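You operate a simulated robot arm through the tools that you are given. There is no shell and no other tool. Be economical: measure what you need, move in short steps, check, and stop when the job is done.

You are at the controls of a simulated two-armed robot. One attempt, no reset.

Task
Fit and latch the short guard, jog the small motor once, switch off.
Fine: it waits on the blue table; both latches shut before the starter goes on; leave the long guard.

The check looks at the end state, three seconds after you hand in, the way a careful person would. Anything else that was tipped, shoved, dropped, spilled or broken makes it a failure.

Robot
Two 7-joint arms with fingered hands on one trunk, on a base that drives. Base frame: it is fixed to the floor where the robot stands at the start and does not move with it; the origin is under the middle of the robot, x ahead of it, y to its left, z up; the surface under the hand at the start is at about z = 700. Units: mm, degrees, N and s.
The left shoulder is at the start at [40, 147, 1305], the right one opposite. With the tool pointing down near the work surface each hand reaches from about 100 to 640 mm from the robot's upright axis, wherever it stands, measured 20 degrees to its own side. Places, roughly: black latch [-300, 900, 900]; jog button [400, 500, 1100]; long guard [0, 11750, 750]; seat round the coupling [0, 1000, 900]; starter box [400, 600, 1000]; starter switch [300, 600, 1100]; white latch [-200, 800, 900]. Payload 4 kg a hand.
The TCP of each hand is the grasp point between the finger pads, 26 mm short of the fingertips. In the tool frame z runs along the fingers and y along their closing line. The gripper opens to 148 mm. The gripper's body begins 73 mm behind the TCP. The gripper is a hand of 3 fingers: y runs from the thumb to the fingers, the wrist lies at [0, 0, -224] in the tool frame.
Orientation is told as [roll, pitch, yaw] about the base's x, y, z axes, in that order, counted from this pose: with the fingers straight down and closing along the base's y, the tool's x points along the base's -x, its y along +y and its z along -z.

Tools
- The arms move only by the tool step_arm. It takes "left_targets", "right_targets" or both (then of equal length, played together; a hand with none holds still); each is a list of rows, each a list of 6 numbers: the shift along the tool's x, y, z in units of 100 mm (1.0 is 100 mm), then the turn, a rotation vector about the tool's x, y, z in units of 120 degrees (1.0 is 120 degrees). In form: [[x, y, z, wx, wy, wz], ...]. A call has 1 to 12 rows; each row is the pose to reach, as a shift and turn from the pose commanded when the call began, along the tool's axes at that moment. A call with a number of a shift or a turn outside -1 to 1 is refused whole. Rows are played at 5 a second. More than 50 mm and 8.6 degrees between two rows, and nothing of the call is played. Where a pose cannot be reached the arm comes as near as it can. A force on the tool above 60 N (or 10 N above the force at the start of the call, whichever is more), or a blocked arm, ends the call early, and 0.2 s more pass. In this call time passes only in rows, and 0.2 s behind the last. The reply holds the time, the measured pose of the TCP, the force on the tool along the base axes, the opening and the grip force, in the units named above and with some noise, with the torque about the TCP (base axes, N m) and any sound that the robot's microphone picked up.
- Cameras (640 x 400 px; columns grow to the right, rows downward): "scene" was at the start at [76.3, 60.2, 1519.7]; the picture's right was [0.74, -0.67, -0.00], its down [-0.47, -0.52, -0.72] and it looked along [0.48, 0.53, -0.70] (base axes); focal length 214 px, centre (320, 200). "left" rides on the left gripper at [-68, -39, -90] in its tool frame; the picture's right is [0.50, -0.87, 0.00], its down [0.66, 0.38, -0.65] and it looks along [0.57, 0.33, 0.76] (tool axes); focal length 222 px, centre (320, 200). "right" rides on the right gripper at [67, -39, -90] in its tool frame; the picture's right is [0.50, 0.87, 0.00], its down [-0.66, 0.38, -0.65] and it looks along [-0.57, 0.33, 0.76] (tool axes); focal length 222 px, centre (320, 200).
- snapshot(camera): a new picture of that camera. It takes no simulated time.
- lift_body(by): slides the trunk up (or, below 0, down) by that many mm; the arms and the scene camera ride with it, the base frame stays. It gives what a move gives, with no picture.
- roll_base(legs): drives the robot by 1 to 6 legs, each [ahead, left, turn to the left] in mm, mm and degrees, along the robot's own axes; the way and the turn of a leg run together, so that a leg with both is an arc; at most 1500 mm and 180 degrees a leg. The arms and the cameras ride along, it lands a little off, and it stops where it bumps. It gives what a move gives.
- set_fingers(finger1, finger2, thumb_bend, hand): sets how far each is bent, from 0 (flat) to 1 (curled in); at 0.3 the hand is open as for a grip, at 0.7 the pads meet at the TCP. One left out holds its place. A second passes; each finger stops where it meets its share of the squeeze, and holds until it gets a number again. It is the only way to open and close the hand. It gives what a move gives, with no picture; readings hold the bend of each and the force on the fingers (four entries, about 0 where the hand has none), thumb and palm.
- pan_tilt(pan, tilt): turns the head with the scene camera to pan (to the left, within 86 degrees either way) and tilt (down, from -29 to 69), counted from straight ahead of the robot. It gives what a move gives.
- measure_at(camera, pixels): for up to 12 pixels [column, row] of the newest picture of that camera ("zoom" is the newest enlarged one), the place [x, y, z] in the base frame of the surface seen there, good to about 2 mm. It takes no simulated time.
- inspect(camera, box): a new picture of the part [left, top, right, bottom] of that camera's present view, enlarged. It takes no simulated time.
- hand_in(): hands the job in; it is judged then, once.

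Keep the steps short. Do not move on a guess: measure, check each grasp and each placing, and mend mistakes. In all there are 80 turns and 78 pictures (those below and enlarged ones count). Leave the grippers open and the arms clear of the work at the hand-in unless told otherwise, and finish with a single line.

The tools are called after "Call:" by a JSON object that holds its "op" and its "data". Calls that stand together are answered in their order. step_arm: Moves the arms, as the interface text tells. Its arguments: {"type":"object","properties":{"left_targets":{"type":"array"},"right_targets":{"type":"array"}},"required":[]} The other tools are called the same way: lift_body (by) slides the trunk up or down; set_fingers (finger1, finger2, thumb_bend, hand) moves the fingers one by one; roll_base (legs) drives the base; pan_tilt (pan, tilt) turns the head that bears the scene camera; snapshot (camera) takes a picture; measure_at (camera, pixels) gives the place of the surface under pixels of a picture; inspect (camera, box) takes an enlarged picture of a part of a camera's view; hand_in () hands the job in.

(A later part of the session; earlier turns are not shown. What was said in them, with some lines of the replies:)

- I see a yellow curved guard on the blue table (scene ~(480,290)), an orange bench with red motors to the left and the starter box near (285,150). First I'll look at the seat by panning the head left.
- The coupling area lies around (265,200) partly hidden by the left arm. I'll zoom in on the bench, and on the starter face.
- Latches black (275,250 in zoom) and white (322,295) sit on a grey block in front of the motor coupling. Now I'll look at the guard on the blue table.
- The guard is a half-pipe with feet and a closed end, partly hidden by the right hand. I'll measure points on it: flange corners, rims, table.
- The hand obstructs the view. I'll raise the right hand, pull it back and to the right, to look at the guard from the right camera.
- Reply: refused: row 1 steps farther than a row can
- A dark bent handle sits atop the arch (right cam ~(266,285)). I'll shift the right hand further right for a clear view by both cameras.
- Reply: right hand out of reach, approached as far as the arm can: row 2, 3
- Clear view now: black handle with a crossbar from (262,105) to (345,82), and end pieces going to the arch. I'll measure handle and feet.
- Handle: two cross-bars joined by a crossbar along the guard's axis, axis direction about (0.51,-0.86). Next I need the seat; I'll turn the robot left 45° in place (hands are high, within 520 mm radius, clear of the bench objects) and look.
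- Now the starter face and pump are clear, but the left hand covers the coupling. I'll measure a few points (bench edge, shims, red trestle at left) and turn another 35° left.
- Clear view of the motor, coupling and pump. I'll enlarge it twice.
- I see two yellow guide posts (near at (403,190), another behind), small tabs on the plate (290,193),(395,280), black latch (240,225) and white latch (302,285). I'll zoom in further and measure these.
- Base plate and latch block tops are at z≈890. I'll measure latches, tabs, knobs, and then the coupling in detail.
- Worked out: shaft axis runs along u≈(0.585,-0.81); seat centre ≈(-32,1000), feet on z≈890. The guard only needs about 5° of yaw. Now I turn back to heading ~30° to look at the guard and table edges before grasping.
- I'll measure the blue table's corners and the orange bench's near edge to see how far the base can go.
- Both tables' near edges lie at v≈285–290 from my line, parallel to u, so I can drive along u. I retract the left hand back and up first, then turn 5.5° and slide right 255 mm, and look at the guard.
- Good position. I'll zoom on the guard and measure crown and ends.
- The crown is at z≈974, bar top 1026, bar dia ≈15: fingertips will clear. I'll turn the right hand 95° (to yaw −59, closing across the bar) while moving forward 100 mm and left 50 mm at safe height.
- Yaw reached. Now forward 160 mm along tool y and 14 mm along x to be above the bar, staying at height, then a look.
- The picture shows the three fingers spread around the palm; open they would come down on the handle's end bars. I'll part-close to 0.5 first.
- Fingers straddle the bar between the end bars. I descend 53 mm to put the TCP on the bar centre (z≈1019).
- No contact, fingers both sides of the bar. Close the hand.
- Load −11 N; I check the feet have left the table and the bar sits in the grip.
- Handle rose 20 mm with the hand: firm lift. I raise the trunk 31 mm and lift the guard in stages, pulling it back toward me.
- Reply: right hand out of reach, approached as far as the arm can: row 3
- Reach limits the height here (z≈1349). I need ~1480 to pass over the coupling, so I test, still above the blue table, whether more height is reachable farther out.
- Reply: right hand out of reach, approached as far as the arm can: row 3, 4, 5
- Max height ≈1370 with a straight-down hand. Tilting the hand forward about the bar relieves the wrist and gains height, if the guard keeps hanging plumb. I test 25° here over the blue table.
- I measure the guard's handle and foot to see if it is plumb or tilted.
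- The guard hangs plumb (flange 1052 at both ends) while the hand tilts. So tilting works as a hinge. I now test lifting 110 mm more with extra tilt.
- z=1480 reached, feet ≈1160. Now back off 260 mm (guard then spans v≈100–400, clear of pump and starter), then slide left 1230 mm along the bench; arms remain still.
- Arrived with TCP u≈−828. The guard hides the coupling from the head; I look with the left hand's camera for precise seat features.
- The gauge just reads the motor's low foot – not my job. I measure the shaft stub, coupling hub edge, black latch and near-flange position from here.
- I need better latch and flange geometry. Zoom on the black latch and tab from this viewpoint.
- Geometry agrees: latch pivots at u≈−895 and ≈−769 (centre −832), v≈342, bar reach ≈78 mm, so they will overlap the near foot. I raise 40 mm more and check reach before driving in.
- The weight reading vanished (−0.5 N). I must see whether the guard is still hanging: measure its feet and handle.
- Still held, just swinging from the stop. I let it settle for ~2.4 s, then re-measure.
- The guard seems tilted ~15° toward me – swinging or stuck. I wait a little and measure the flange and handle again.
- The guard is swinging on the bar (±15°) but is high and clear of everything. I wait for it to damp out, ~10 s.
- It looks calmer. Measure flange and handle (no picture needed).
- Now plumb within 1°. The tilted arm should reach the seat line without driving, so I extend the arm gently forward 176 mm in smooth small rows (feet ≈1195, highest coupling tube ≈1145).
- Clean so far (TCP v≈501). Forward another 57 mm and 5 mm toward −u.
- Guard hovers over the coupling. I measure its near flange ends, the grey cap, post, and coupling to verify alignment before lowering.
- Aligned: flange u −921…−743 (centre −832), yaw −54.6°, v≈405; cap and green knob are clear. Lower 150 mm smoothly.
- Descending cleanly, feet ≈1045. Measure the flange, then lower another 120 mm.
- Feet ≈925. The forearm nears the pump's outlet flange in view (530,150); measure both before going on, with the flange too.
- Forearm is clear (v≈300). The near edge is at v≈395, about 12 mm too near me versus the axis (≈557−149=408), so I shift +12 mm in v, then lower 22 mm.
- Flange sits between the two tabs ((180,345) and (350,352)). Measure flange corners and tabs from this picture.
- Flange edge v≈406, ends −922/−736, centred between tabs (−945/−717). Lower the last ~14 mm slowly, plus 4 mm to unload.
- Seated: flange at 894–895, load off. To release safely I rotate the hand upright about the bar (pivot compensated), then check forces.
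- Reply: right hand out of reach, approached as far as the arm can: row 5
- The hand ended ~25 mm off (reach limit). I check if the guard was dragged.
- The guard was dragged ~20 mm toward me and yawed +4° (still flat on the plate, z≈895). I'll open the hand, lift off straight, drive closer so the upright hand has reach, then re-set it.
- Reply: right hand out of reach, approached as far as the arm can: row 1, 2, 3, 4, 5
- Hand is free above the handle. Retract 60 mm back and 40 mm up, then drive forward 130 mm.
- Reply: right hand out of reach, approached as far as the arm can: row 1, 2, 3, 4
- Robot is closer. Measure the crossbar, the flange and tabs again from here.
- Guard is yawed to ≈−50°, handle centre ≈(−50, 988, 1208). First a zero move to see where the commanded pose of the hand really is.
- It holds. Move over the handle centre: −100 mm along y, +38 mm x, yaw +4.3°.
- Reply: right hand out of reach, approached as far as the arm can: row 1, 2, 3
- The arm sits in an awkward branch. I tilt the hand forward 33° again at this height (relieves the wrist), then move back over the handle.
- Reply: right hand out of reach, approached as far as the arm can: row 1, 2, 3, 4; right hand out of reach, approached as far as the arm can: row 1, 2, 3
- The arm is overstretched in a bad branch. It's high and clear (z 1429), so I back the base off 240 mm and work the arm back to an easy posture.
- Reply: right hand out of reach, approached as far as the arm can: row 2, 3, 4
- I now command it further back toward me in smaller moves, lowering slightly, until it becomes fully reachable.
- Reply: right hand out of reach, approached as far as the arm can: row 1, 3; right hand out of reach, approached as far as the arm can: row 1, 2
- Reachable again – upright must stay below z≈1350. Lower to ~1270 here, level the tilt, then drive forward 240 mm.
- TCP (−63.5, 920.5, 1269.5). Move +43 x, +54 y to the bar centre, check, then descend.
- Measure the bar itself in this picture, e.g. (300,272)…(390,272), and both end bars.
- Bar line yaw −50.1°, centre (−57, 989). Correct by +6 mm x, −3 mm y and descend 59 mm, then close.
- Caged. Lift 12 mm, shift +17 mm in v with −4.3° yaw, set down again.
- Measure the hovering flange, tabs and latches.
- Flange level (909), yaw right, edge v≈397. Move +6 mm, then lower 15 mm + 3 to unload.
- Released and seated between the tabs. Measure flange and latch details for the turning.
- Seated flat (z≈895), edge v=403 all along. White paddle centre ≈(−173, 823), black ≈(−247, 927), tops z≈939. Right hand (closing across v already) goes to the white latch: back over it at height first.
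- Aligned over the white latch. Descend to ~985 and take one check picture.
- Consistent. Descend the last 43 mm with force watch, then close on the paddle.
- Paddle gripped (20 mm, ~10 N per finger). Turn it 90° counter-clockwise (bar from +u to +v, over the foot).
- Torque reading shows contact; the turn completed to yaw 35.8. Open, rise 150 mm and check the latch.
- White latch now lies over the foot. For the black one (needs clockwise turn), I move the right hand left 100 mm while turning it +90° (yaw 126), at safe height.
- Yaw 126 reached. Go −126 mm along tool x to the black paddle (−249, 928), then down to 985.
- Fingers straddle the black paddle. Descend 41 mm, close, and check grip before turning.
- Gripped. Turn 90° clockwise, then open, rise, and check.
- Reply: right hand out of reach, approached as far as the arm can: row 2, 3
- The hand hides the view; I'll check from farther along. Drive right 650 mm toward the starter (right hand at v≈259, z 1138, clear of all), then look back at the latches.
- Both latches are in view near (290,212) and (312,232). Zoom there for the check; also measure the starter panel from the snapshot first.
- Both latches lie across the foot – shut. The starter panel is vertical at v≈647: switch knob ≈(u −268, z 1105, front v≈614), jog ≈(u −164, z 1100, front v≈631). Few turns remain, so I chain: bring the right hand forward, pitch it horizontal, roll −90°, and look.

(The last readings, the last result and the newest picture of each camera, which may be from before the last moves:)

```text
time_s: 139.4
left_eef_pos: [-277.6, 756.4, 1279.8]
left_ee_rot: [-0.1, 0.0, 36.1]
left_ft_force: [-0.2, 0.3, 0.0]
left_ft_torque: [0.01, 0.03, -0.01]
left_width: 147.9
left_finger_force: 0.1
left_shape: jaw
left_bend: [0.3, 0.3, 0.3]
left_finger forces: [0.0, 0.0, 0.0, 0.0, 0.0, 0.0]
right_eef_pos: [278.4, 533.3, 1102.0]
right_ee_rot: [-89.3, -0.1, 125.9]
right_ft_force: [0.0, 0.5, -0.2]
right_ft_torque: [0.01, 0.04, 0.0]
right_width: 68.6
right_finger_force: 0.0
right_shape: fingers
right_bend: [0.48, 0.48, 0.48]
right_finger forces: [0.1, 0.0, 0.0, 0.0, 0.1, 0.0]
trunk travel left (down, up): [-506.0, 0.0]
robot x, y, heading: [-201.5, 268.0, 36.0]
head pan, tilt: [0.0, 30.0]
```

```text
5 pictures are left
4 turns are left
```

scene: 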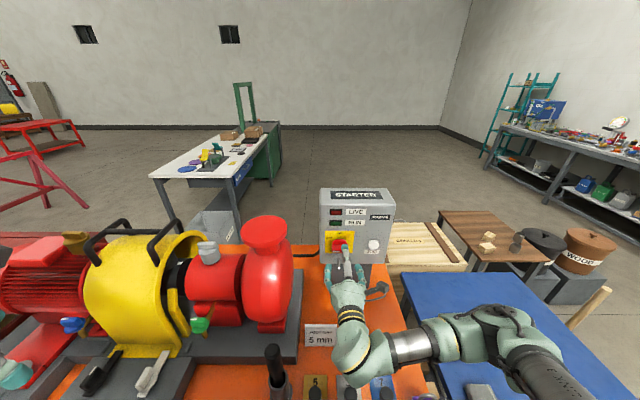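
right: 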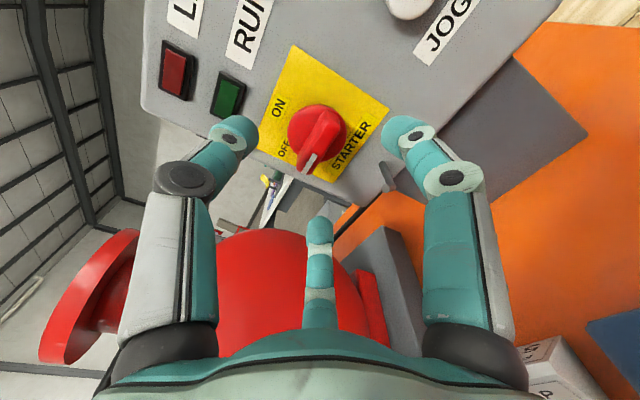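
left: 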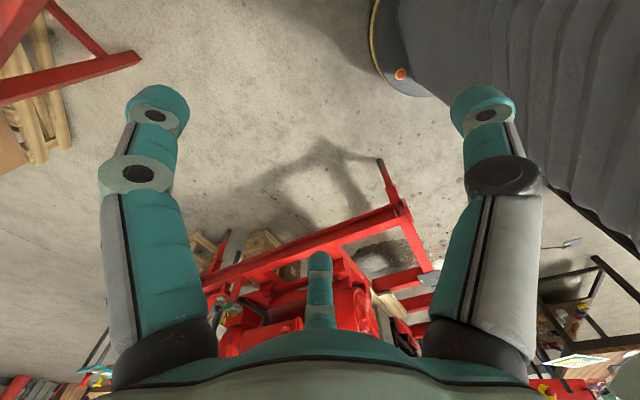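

Very good: the tool axis projects onto the red knob's centre (315,135); pointer is at OFF (left), ON is up – a 90° clockwise turn. I advance 62 mm, grip the ridge, turn +90° about tool z, release, retreat, and look.

Call:
{"op": "step_arm", "data": {"right_targets": [[0, 0, 0.2, 0, 0, 0], [0, 0, 0.4, 0, 0, 0], [0, 0, 0.55, 0, 0, 0], [0, 0, 0.62, 0, 0, 0]]}}

Call:
{"op": "set_fingers", "data": {"hand": "right", "finger1": 0.75, "finger2": 0.75, "thumb_bend": 0.75}}

Call:
{"op": "step_arm", "data": {"right_targets": [[0, 0, 0, 0, 0, 0.0625], [0, 0, 0, 0, 0, 0.125], [0, 0, 0, 0, 0, 0.1875], [0, 0, 0, 0, 0, 0.25], [0, 0, 0, 0, 0, 0.3125], [0, 0, 0, 0, 0, 0.375], [0, 0, 0, 0, 0, 0.4375], [0, 0, 0, 0, 0, 0.5], [0, 0, 0, 0, 0, 0.5625], [0, 0, 0, 0, 0, 0.625], [0, 0, 0, 0, 0, 0.6875], [0, 0, 0, 0, 0, 0.75]]}}

Call:
{"op": "set_fingers", "data": {"hand": "right", "finger1": 0.48, "finger2": 0.48, "thumb_bend": 0.48}}

Call:
{"op": "step_arm", "data": {"right_targets": [[0, 0, -0.2, 0, 0, 0], [0, 0, -0.4, 0, 0, 0], [0, 0, -0.62, 0, 0, 0]]}}

Call:
{"op": "snapshot", "data": {"camera": "right"}}

Call:
{"op": "measure_at", "data": {"camera": "right", "pixels": [[320, 135], [300, 120], [340, 120], [480, 100], [520, 110], [560, 120], [500, 60], [450, 150], [540, 160], [590, 130], [420, 40], [580, 60]]}}

Call:
{"op": "measure_at", "data": {"camera": "scene", "pixels": [[373, 244], [370, 244], [376, 244], [373, 240], [373, 248]]}}

```text
time_s: 140.4
left_eef_pos: [-277.4, 755.7, 1280.0]
left_ee_rot: [0.0, 0.0, 36.0]
left_ft_force: [0.0, -0.1, -0.4]
left_ft_torque: [0.0, -0.03, 0.01]
left_width: 148.0
left_finger_force: 0.1
left_shape: jaw
left_bend: [0.3, 0.3, 0.3]
left_finger forces: [0.0, 0.1, 0.1, 0.0, 0.0, 0.1]
right_eef_pos: [328.5, 569.9, 1099.8]
right_ee_rot: [-89.1, 0.0, 125.9]
right_ft_force: [0.5, 0.4, -0.7]
right_ft_torque: [-0.02, -0.01, -0.02]
right_width: 68.6
right_finger_force: 0.0
right_shape: fingers
right_bend: [0.48, 0.48, 0.48]
right_finger forces: [0.0, 0.0, 0.0, 0.0, 0.0, 0.1]
trunk travel left (down, up): [-506.0, 0.0]
robot x, y, heading: [-196.6, 269.1, 36.2]
head pan, tilt: [0.0, 30.0]
```

```text
time_s: 141.4
left_eef_pos: [-279.5, 755.3, 1279.5]
left_ee_rot: [0.0, -0.1, 36.1]
left_ft_force: [0.6, 0.0, 0.8]
left_ft_torque: [0.04, 0.01, -0.02]
left_width: 148.1
left_finger_force: 0.1
left_shape: jaw
left_bend: [0.3, 0.3, 0.3]
left_finger forces: [0.0, 0.1, 0.0, 0.1, 0.0, 0.1]
right_eef_pos: [327.5, 570.1, 1102.8]
right_ee_rot: [-89.4, -0.1, 126.1]
right_ft_force: [-4.3, -1.1, 4.7]
right_ft_torque: [0.26, -0.18, 0.28]
right_width: 26.8
right_finger_force: 16.8
right_shape: fingers
right_bend: [0.6, 0.55, 0.66]
right_finger forces: [8.2, 8.3, 0.0, 0.0, 17.0, 0.0]
trunk travel left (down, up): [-506.0, 0.0]
robot x, y, heading: [-200.2, 268.3, 36.4]
head pan, tilt: [0.0, 30.0]
```

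```text
time_s: 144.0
left_eef_pos: [-278.3, 754.8, 1279.5]
left_ee_rot: [0.0, -0.1, 36.1]
left_ft_force: [0.7, -0.1, 0.0]
left_ft_torque: [-0.02, -0.02, 0.0]
left_width: 148.0
left_finger_force: 0.0
left_shape: jaw
left_bend: [0.3, 0.3, 0.3]
left_finger forces: [0.0, 0.0, 0.0, 0.0, 0.1, 0.1]
right_eef_pos: [327.0, 570.2, 1100.9]
right_ee_rot: [-1.7, -89.2, 37.7]
right_ft_force: [-15.6, -6.8, -14.8]
right_ft_torque: [-0.45, 0.46, 0.17]
right_width: 24.6
right_finger_force: 21.6
right_shape: fingers
right_bend: [0.59, 0.59, 0.67]
right_finger forces: [18.3, 10.7, 0.0, 0.0, 15.0, 0.0]
trunk travel left (down, up): [-506.0, 0.0]
robot x, y, heading: [-200.9, 269.8, 36.3]
head pan, tilt: [0.0, 30.0]
```

```text
time_s: 145.0
left_eef_pos: [-277.3, 755.8, 1279.4]
left_ee_rot: [0.0, 0.0, 36.1]
left_ft_force: [-0.9, -0.2, 0.4]
left_ft_torque: [0.03, 0.02, -0.01]
left_width: 147.9
left_finger_force: 0.0
left_shape: jaw
left_bend: [0.3, 0.3, 0.3]
left_finger forces: [0.0, 0.0, 0.0, 0.1, 0.0, 0.1]
right_eef_pos: [330.7, 570.1, 1101.2]
right_ee_rot: [-2.4, -89.3, 38.4]
right_ft_force: [-1.2, 0.4, 0.4]
right_ft_torque: [0.02, 0.04, 0.0]
right_width: 68.3
right_finger_force: 0.0
right_shape: fingers
right_bend: [0.48, 0.48, 0.48]
right_finger forces: [0.1, 0.0, 0.0, 0.0, 0.0, 0.1]
trunk travel left (down, up): [-506.0, 0.0]
robot x, y, heading: [-199.8, 269.0, 36.0]
head pan, tilt: [0.0, 30.0]
```

```text
time_s: 145.8
left_eef_pos: [-277.7, 756.2, 1279.6]
left_ee_rot: [0.0, -0.2, 36.1]
left_ft_force: [-0.4, 0.1, 0.0]
left_ft_torque: [-0.02, -0.04, -0.01]
left_width: 147.7
left_finger_force: 0.1
left_shape: jaw
left_bend: [0.3, 0.3, 0.3]
left_finger forces: [0.0, 0.0, 0.0, 0.0, 0.1, 0.0]
right_eef_pos: [279.9, 531.9, 1102.9]
right_ee_rot: [-4.5, -89.4, 40.4]
right_ft_force: [0.6, -0.4, 0.6]
right_ft_torque: [0.04, 0.01, -0.01]
right_width: 68.6
right_finger_force: 0.0
right_shape: fingers
right_bend: [0.48, 0.48, 0.48]
right_finger forces: [0.0, 0.0, 0.1, 0.0, 0.0, 0.0]
trunk travel left (down, up): [-506.0, 0.0]
robot x, y, heading: [-201.5, 267.9, 36.0]
head pan, tilt: [0.0, 30.0]
```

```text
4 pictures are left
```

right: 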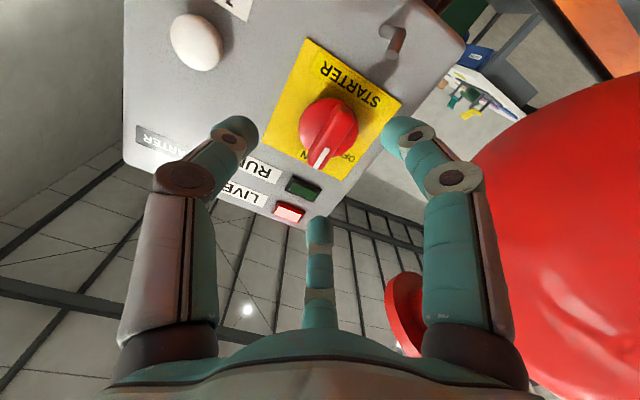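

```text
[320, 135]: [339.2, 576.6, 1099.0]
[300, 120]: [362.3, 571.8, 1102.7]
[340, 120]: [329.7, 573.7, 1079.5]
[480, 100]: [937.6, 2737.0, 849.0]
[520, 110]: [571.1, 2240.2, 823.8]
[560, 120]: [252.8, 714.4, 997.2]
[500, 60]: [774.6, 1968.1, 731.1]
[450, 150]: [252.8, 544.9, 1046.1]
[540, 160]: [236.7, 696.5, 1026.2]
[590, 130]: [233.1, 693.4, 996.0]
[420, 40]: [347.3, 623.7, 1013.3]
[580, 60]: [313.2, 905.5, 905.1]
```

```text
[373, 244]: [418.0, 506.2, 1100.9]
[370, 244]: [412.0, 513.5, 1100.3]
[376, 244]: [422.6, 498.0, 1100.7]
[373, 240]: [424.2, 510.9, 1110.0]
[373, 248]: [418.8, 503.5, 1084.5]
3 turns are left
```

The knob points to ON and the LIVE lamp is lit. Next, chained: close the fingers, go to the jog button (418,505,1099), press gently in small steps once, release, return to the knob, turn it back −90° to OFF, open, retreat, look.

Call:
{"op": "set_fingers", "data": {"hand": "right", "finger1": 0.7, "finger2": 0.7, "thumb_bend": 0.7}}

Call:
{"op": "step_arm", "data": {"right_targets": [[0.02, -0.35, 0, 0, 0, 0], [0.04, -0.7, 0, 0, 0, 0], [0.05, -1.0, 0, 0, 0, 0]]}}

Call:
{"op": "step_arm", "data": {"right_targets": [[0, -0.03, 0.3, 0, 0, 0], [0, -0.03, 0.55, 0, 0, 0], [0, -0.03, 0.68, 0, 0, 0]]}}

Call:
{"op": "step_arm", "data": {"right_targets": [[0, 0, 0.03, 0, 0, 0], [0, 0, 0.06, 0, 0, 0]]}}

Call:
{"op": "step_arm", "data": {"right_targets": [[0, 0, 0.02, 0, 0, 0], [0, 0, 0.04, 0, 0, 0]]}}

Call:
{"op": "inspect", "data": {"camera": "scene", "box": [310, 180, 410, 270]}}

Call:
{"op": "step_arm", "data": {"right_targets": [[0, 0, -0.3, 0, 0, 0], [0, 0, -0.6, 0, 0, 0], [0, 0, -0.78, 0, 0, 0]]}}

Call:
{"op": "step_arm", "data": {"right_targets": [[-0.02, 0.35, 0, 0, 0, 0], [-0.03, 0.7, 0, 0, 0, 0], [-0.03, 1.0, 0, 0, 0, 0]]}}

Call:
{"op": "set_fingers", "data": {"hand": "right", "finger1": 0.48, "finger2": 0.48, "thumb_bend": 0.48}}

Call:
{"op": "step_arm", "data": {"right_targets": [[0, 0.03, 0.2, 0, 0, 0], [0, 0.03, 0.4, 0, 0, 0], [0, 0.03, 0.55, 0, 0, 0], [0, 0.03, 0.62, 0, 0, 0]]}}

Call:
{"op": "set_fingers", "data": {"hand": "right", "finger1": 0.75, "finger2": 0.75, "thumb_bend": 0.75}}

Call:
{"op": "step_arm", "data": {"right_targets": [[0, 0, 0, 0, 0, -0.0625], [0, 0, 0, 0, 0, -0.125], [0, 0, 0, 0, 0, -0.1875], [0, 0, 0, 0, 0, -0.25], [0, 0, 0, 0, 0, -0.3125], [0, 0, 0, 0, 0, -0.375], [0, 0, 0, 0, 0, -0.4375], [0, 0, 0, 0, 0, -0.5], [0, 0, 0, 0, 0, -0.5625], [0, 0, 0, 0, 0, -0.625], [0, 0, 0, 0, 0, -0.6875], [0, 0, 0, 0, 0, -0.75]]}}

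Call:
{"op": "set_fingers", "data": {"hand": "right", "finger1": 0.45, "finger2": 0.45, "thumb_bend": 0.45}}

Call:
{"op": "step_arm", "data": {"right_targets": [[0, 0, -0.2, 0, 0, 0], [0, 0, -0.4, 0, 0, 0], [0, 0, -0.65, 0, 0, 0]]}}

Call:
{"op": "snapshot", "data": {"camera": "right"}}

```text
time_s: 146.8
left_eef_pos: [-276.8, 756.3, 1279.0]
left_ee_rot: [0.0, 0.1, 36.2]
left_ft_force: [0.0, 0.1, -0.3]
left_ft_torque: [-0.01, 0.0, 0.0]
left_width: 147.9
left_finger_force: 0.2
left_shape: jaw
left_bend: [0.3, 0.3, 0.3]
left_finger forces: [0.1, 0.0, 0.1, 0.0, 0.0, 0.0]
right_eef_pos: [281.2, 533.8, 1102.9]
right_ee_rot: [-3.0, -89.3, 39.0]
right_ft_force: [0.3, 0.0, 0.2]
right_ft_torque: [0.03, 0.01, -0.02]
right_width: 0.0
right_finger_force: 0.0
right_shape: fingers
right_bend: [0.69, 0.69, 0.7]
right_finger forces: [0.0, 0.1, 0.0, 0.1, 0.0, 0.0]
trunk travel left (down, up): [-506.0, 0.0]
robot x, y, heading: [-200.2, 272.7, 36.4]
head pan, tilt: [0.0, 30.0]
```

```text
time_s: 147.6
left_eef_pos: [-276.9, 754.7, 1281.0]
left_ee_rot: [0.0, 0.0, 36.1]
left_ft_force: [0.2, 0.4, -0.5]
left_ft_torque: [0.0, 0.0, -0.01]
left_width: 148.1
left_finger_force: 0.0
left_shape: jaw
left_bend: [0.3, 0.3, 0.3]
left_finger forces: [0.0, 0.1, 0.1, 0.0, 0.0, 0.0]
right_eef_pos: [338.8, 451.4, 1098.1]
right_ee_rot: [1.1, -89.3, 35.0]
right_ft_force: [-0.4, -0.2, 0.3]
right_ft_torque: [-0.02, 0.02, -0.02]
right_width: 0.2
right_finger_force: 0.1
right_shape: fingers
right_bend: [0.69, 0.69, 0.7]
right_finger forces: [0.0, 0.0, 0.0, 0.1, 0.0, 0.0]
trunk travel left (down, up): [-506.0, 0.0]
robot x, y, heading: [-196.5, 270.8, 36.0]
head pan, tilt: [0.0, 30.0]
```

```text
time_s: 148.4
left_eef_pos: [-277.8, 756.9, 1279.7]
left_ee_rot: [0.0, -0.1, 36.1]
left_ft_force: [-0.1, -0.7, 0.2]
left_ft_torque: [0.01, 0.02, -0.05]
left_width: 148.0
left_finger_force: 0.0
left_shape: jaw
left_bend: [0.3, 0.3, 0.3]
left_finger forces: [0.0, 0.1, 0.0, 0.0, 0.0, 0.1]
right_eef_pos: [393.8, 489.0, 1096.7]
right_ee_rot: [-3.7, -89.3, 40.0]
right_ft_force: [-0.4, -0.1, -0.2]
right_ft_torque: [0.01, -0.01, -0.02]
right_width: 0.4
right_finger_force: 0.2
right_shape: fingers
right_bend: [0.69, 0.7, 0.7]
right_finger forces: [0.0, 1.0, 0.0, 0.0, 0.0, 0.1]
trunk travel left (down, up): [-506.0, 0.0]
robot x, y, heading: [-200.3, 273.3, 35.9]
head pan, tilt: [0.0, 30.0]
```

```text
time_s: 149.0
left_eef_pos: [-277.9, 754.9, 1280.3]
left_ee_rot: [0.0, 0.0, 36.2]
left_ft_force: [-0.4, -0.3, 0.5]
left_ft_torque: [-0.02, -0.01, -0.02]
left_width: 147.8
left_finger_force: 0.1
left_shape: jaw
left_bend: [0.3, 0.3, 0.3]
left_finger forces: [0.0, 0.0, 0.0, 0.0, 0.0, 0.0]
right_eef_pos: [399.2, 493.7, 1096.5]
right_ee_rot: [-2.4, -89.4, 38.4]
right_ft_force: [-3.5, -2.2, -1.2]
right_ft_torque: [0.01, 0.04, 0.0]
right_width: 0.1
right_finger_force: 3.0
right_shape: fingers
right_bend: [0.7, 0.7, 0.7]
right_finger forces: [2.3, 2.5, 0.0, 0.0, 1.9, 0.0]
trunk travel left (down, up): [-506.0, 0.0]
robot x, y, heading: [-201.0, 270.3, 36.1]
head pan, tilt: [0.0, 30.0]
heard: click
```

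```text
time_s: 149.6
left_eef_pos: [-280.6, 754.3, 1279.8]
left_ee_rot: [0.0, -0.2, 36.1]
left_ft_force: [-0.2, -0.8, -0.1]
left_ft_torque: [-0.01, -0.01, 0.01]
left_width: 147.7
left_finger_force: 0.0
left_shape: jaw
left_bend: [0.3, 0.3, 0.3]
left_finger forces: [0.1, 0.1, 0.0, 0.1, 0.0, 0.0]
right_eef_pos: [402.5, 494.7, 1097.6]
right_ee_rot: [-2.7, -89.3, 38.7]
right_ft_force: [-14.2, -8.8, -3.4]
right_ft_torque: [-0.08, 0.02, 0.01]
right_width: 0.0
right_finger_force: 10.8
right_shape: fingers
right_bend: [0.69, 0.7, 0.7]
right_finger forces: [7.4, 6.7, 0.0, 0.0, 7.4, 0.0]
trunk travel left (down, up): [-506.0, 0.0]
robot x, y, heading: [-200.8, 270.5, 36.3]
head pan, tilt: [0.0, 30.0]
```

```text
4.44 times, centred on (360, 225) of scene
```

zoom: 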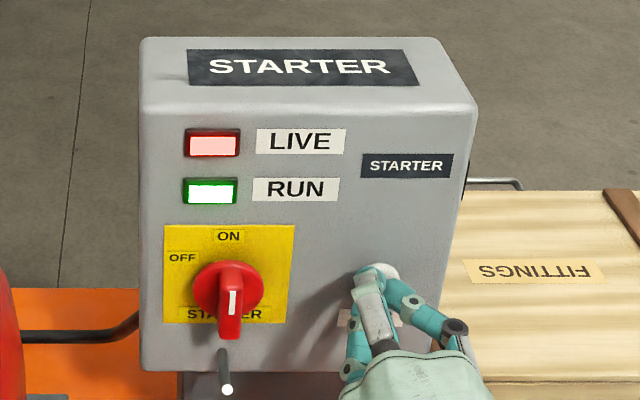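

```text
time_s: 150.4
left_eef_pos: [-276.4, 756.0, 1278.6]
left_ee_rot: [0.0, -0.1, 36.1]
left_ft_force: [-0.5, -0.9, 0.3]
left_ft_torque: [0.0, 0.01, -0.07]
left_width: 147.9
left_finger_force: 0.1
left_shape: jaw
left_bend: [0.3, 0.3, 0.3]
left_finger forces: [0.0, 0.1, 0.1, 0.0, 0.1, 0.0]
right_eef_pos: [337.5, 449.4, 1097.9]
right_ee_rot: [-4.9, -89.3, 41.0]
right_ft_force: [0.0, -0.4, 0.8]
right_ft_torque: [0.02, -0.01, -0.03]
right_width: 0.0
right_finger_force: 0.1
right_shape: fingers
right_bend: [0.7, 0.7, 0.7]
right_finger forces: [0.0, 0.0, 0.0, 0.1, 0.1, 0.0]
trunk travel left (down, up): [-506.0, 0.0]
robot x, y, heading: [-199.8, 273.4, 36.0]
head pan, tilt: [0.0, 30.0]
```

```text
time_s: 151.2
left_eef_pos: [-276.7, 757.6, 1279.1]
left_ee_rot: [0.0, 0.0, 36.1]
left_ft_force: [-0.2, -0.7, -0.3]
left_ft_torque: [0.01, -0.01, 0.0]
left_width: 147.9
left_finger_force: 0.1
left_shape: jaw
left_bend: [0.3, 0.3, 0.3]
left_finger forces: [0.0, 0.0, 0.1, 0.0, 0.1, 0.0]
right_eef_pos: [285.7, 525.8, 1099.2]
right_ee_rot: [-63.8, -88.7, 99.5]
right_ft_force: [-0.3, -0.2, 0.5]
right_ft_torque: [0.0, 0.01, 0.01]
right_width: 0.1
right_finger_force: 0.1
right_shape: fingers
right_bend: [0.7, 0.7, 0.7]
right_finger forces: [0.1, 0.0, 0.1, 0.1, 0.0, 0.1]
trunk travel left (down, up): [-506.0, 0.0]
robot x, y, heading: [-199.1, 271.9, 35.8]
head pan, tilt: [0.0, 30.0]
```

```text
time_s: 152.2
left_eef_pos: [-276.7, 756.8, 1279.5]
left_ee_rot: [0.0, 0.1, 36.1]
left_ft_force: [-0.1, 0.7, -0.3]
left_ft_torque: [-0.03, 0.0, -0.04]
left_width: 147.8
left_finger_force: 0.2
left_shape: jaw
left_bend: [0.3, 0.3, 0.3]
left_finger forces: [0.0, 0.0, 0.0, 0.1, 0.0, 0.1]
right_eef_pos: [285.6, 526.9, 1099.8]
right_ee_rot: [-63.9, -88.7, 99.7]
right_ft_force: [0.4, 0.2, 0.5]
right_ft_torque: [-0.01, -0.02, -0.01]
right_width: 68.5
right_finger_force: 0.0
right_shape: fingers
right_bend: [0.48, 0.48, 0.48]
right_finger forces: [0.0, 0.0, 0.0, 0.0, 0.0, 0.0]
trunk travel left (down, up): [-506.0, 0.0]
robot x, y, heading: [-199.1, 268.3, 36.0]
head pan, tilt: [0.0, 30.0]
```

```text
time_s: 153.2
left_eef_pos: [-277.6, 756.1, 1280.4]
left_ee_rot: [0.0, 0.0, 36.0]
left_ft_force: [-0.1, -0.3, -0.6]
left_ft_torque: [0.0, -0.01, 0.01]
left_width: 147.9
left_finger_force: 0.1
left_shape: jaw
left_bend: [0.3, 0.3, 0.3]
left_finger forces: [0.0, 0.1, 0.0, 0.0, 0.0, 0.0]
right_eef_pos: [329.3, 570.9, 1098.9]
right_ee_rot: [1.8, -89.4, 34.1]
right_ft_force: [0.0, 0.0, -0.1]
right_ft_torque: [-0.01, 0.03, 0.02]
right_width: 68.0
right_finger_force: 0.1
right_shape: fingers
right_bend: [0.48, 0.48, 0.48]
right_finger forces: [0.1, 0.0, 0.0, 0.0, 0.0, 0.0]
trunk travel left (down, up): [-506.0, 0.0]
robot x, y, heading: [-201.9, 270.5, 36.0]
head pan, tilt: [0.0, 30.0]
```

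```text
time_s: 154.2
left_eef_pos: [-277.6, 756.6, 1280.3]
left_ee_rot: [0.0, 0.0, 36.1]
left_ft_force: [0.1, -0.3, 0.2]
left_ft_torque: [-0.02, -0.03, 0.0]
left_width: 148.0
left_finger_force: 0.1
left_shape: jaw
left_bend: [0.3, 0.3, 0.3]
left_finger forces: [0.0, 0.0, 0.0, 0.1, 0.0, 0.0]
right_eef_pos: [328.8, 569.3, 1097.7]
right_ee_rot: [-3.3, -89.3, 39.3]
right_ft_force: [0.4, -0.9, 0.6]
right_ft_torque: [-0.01, -0.02, -0.07]
right_width: 30.0
right_finger_force: 16.8
right_shape: fingers
right_bend: [0.56, 0.55, 0.67]
right_finger forces: [11.3, 10.6, 0.0, 0.1, 12.0, 0.1]
trunk travel left (down, up): [-506.0, 0.0]
robot x, y, heading: [-201.2, 272.2, 36.0]
head pan, tilt: [0.0, 30.0]
```

```text
time_s: 156.8
left_eef_pos: [-279.2, 756.2, 1279.5]
left_ee_rot: [0.0, 0.0, 36.1]
left_ft_force: [-0.1, 0.1, 0.4]
left_ft_torque: [-0.05, 0.03, 0.0]
left_width: 148.0
left_finger_force: 0.0
left_shape: jaw
left_bend: [0.3, 0.3, 0.3]
left_finger forces: [0.1, 0.0, 0.1, 0.0, 0.0, 0.0]
right_eef_pos: [326.5, 569.5, 1101.6]
right_ee_rot: [-89.4, 0.1, 126.1]
right_ft_force: [-2.6, 0.1, 13.5]
right_ft_torque: [0.35, -0.37, 0.23]
right_width: 27.6
right_finger_force: 16.2
right_shape: fingers
right_bend: [0.59, 0.58, 0.65]
right_finger forces: [5.8, 7.4, 0.0, 0.1, 18.9, 0.1]
trunk travel left (down, up): [-506.0, 0.0]
robot x, y, heading: [-201.6, 271.8, 36.1]
head pan, tilt: [0.0, 30.0]
```

```text
time_s: 157.8
left_eef_pos: [-277.4, 755.9, 1279.6]
left_ee_rot: [-0.1, -0.1, 36.1]
left_ft_force: [0.0, 0.0, 0.0]
left_ft_torque: [-0.02, -0.01, 0.01]
left_width: 147.9
left_finger_force: 0.0
left_shape: jaw
left_bend: [0.3, 0.3, 0.3]
left_finger forces: [0.0, 0.1, 0.0, 0.0, 0.0, 0.1]
right_eef_pos: [329.8, 570.5, 1099.5]
right_ee_rot: [-89.1, 0.0, 126.0]
right_ft_force: [0.1, -0.7, 0.3]
right_ft_torque: [-0.01, 0.03, 0.01]
right_width: 77.9
right_finger_force: 0.0
right_shape: fingers
right_bend: [0.45, 0.45, 0.45]
right_finger forces: [0.0, 0.0, 0.0, 0.0, 0.0, 0.0]
trunk travel left (down, up): [-506.0, 0.0]
robot x, y, heading: [-195.3, 273.0, 36.4]
head pan, tilt: [0.0, 30.0]
```

```text
time_s: 158.6
left_eef_pos: [-278.2, 755.3, 1280.4]
left_ee_rot: [0.1, -0.1, 36.1]
left_ft_force: [-0.2, 0.0, 0.0]
left_ft_torque: [-0.01, -0.03, -0.01]
left_width: 147.8
left_finger_force: 0.0
left_shape: jaw
left_bend: [0.3, 0.3, 0.3]
left_finger forces: [0.0, 0.1, 0.1, 0.1, 0.0, 0.0]
right_eef_pos: [274.4, 532.8, 1101.7]
right_ee_rot: [-89.2, 0.0, 126.0]
right_ft_force: [0.8, 0.5, -0.2]
right_ft_torque: [0.01, -0.03, -0.01]
right_width: 78.1
right_finger_force: 0.1
right_shape: fingers
right_bend: [0.45, 0.45, 0.45]
right_finger forces: [0.0, 0.0, 0.0, 0.0, 0.0, 0.0]
trunk travel left (down, up): [-506.0, 0.0]
robot x, y, heading: [-201.4, 267.2, 35.8]
head pan, tilt: [0.0, 30.0]
```

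```text
2 pictures are left
2 turns are left
```

right: 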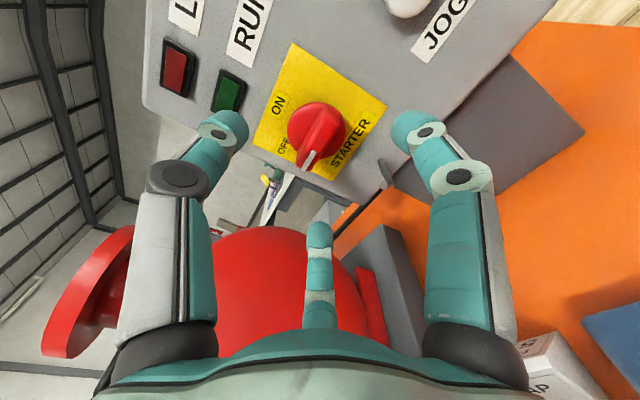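

Pressing gave a click with RUN lit; now the knob is back at OFF and both lamps are dark. I open the hand fully, back straight away 250 mm, and take a last look at the bench.

Call:
{"op": "roll_base", "data": {"legs": [[-250, 0, 0]]}}

Call:
{"op": "set_fingers", "data": {"hand": "right", "finger1": 0.3, "finger2": 0.3, "thumb_bend": 0.3}}

Call:
{"op": "pan_tilt", "data": {"pan": 25, "tilt": 35}}

Call:
{"op": "snapshot", "data": {"camera": "scene"}}

```text
time_s: 160.4
left_eef_pos: [-475.9, 611.1, 1279.5]
left_ee_rot: [0.0, 0.1, 36.2]
left_ft_force: [0.5, -0.4, 0.2]
left_ft_torque: [-0.01, -0.01, 0.02]
left_width: 147.8
left_finger_force: 0.1
left_shape: jaw
left_bend: [0.3, 0.3, 0.3]
left_finger forces: [0.1, 0.1, 0.0, 0.0, 0.1, 0.1]
right_eef_pos: [78.5, 388.6, 1099.2]
right_ee_rot: [-89.1, -0.1, 126.1]
right_ft_force: [0.2, -0.2, 0.4]
right_ft_torque: [0.01, -0.02, -0.01]
right_width: 78.0
right_finger_force: 0.1
right_shape: fingers
right_bend: [0.45, 0.45, 0.45]
right_finger forces: [0.0, 0.1, 0.0, 0.0, 0.1, 0.0]
trunk travel left (down, up): [-506.0, 0.0]
robot x, y, heading: [-397.7, 122.6, 36.2]
head pan, tilt: [0.0, 30.0]
```

```text
time_s: 161.4
left_eef_pos: [-478.1, 610.6, 1278.2]
left_ee_rot: [0.0, 0.0, 36.2]
left_ft_force: [0.2, -0.3, 0.1]
left_ft_torque: [-0.01, -0.02, -0.03]
left_width: 148.1
left_finger_force: 0.1
left_shape: jaw
left_bend: [0.3, 0.3, 0.3]
left_finger forces: [0.1, 0.1, 0.0, 0.0, 0.1, 0.0]
right_eef_pos: [76.8, 388.0, 1099.3]
right_ee_rot: [-89.3, 0.0, 126.2]
right_ft_force: [-0.6, 0.2, -0.5]
right_ft_torque: [-0.06, 0.0, -0.06]
right_width: 126.8
right_finger_force: 0.0
right_shape: fingers
right_bend: [0.3, 0.3, 0.3]
right_finger forces: [0.1, 0.0, 0.1, 0.1, 0.0, 0.1]
trunk travel left (down, up): [-506.0, 0.0]
robot x, y, heading: [-398.7, 124.4, 35.9]
head pan, tilt: [0.0, 30.0]
```

```text
time_s: 162.3
left_eef_pos: [-478.3, 610.0, 1281.2]
left_ee_rot: [0.1, -0.1, 36.1]
left_ft_force: [0.0, 0.2, -0.5]
left_ft_torque: [0.01, -0.01, -0.03]
left_width: 148.0
left_finger_force: 0.0
left_shape: jaw
left_bend: [0.3, 0.3, 0.3]
left_finger forces: [0.0, 0.0, 0.0, 0.0, 0.1, 0.1]
right_eef_pos: [76.3, 387.5, 1101.2]
right_ee_rot: [-89.3, 0.0, 126.1]
right_ft_force: [-0.3, -0.3, 0.8]
right_ft_torque: [-0.02, 0.0, 0.02]
right_width: 126.4
right_finger_force: 0.2
right_shape: fingers
right_bend: [0.3, 0.3, 0.3]
right_finger forces: [0.0, 0.0, 0.1, 0.1, 0.0, 0.0]
trunk travel left (down, up): [-506.0, 0.0]
robot x, y, heading: [-399.2, 119.9, 36.5]
head pan, tilt: [25.0, 35.0]
```

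```text
1 pictures are left
1 turns are left
```

scene: 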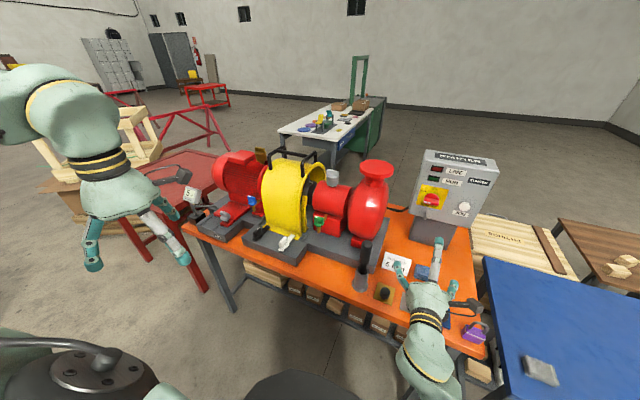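

The guard is seated with both latches across its foot, the starter is off with its lamps dark, the arms are clear and the hands open. I'm handing in.

Call:
{"op": "hand_in", "data": {}}

```text
The job is handed in.
```

The short guard is fitted with both latches shut, the small motor was jogged once (a click, and RUN lit), the starter is switched off, and the long guard was left alone.
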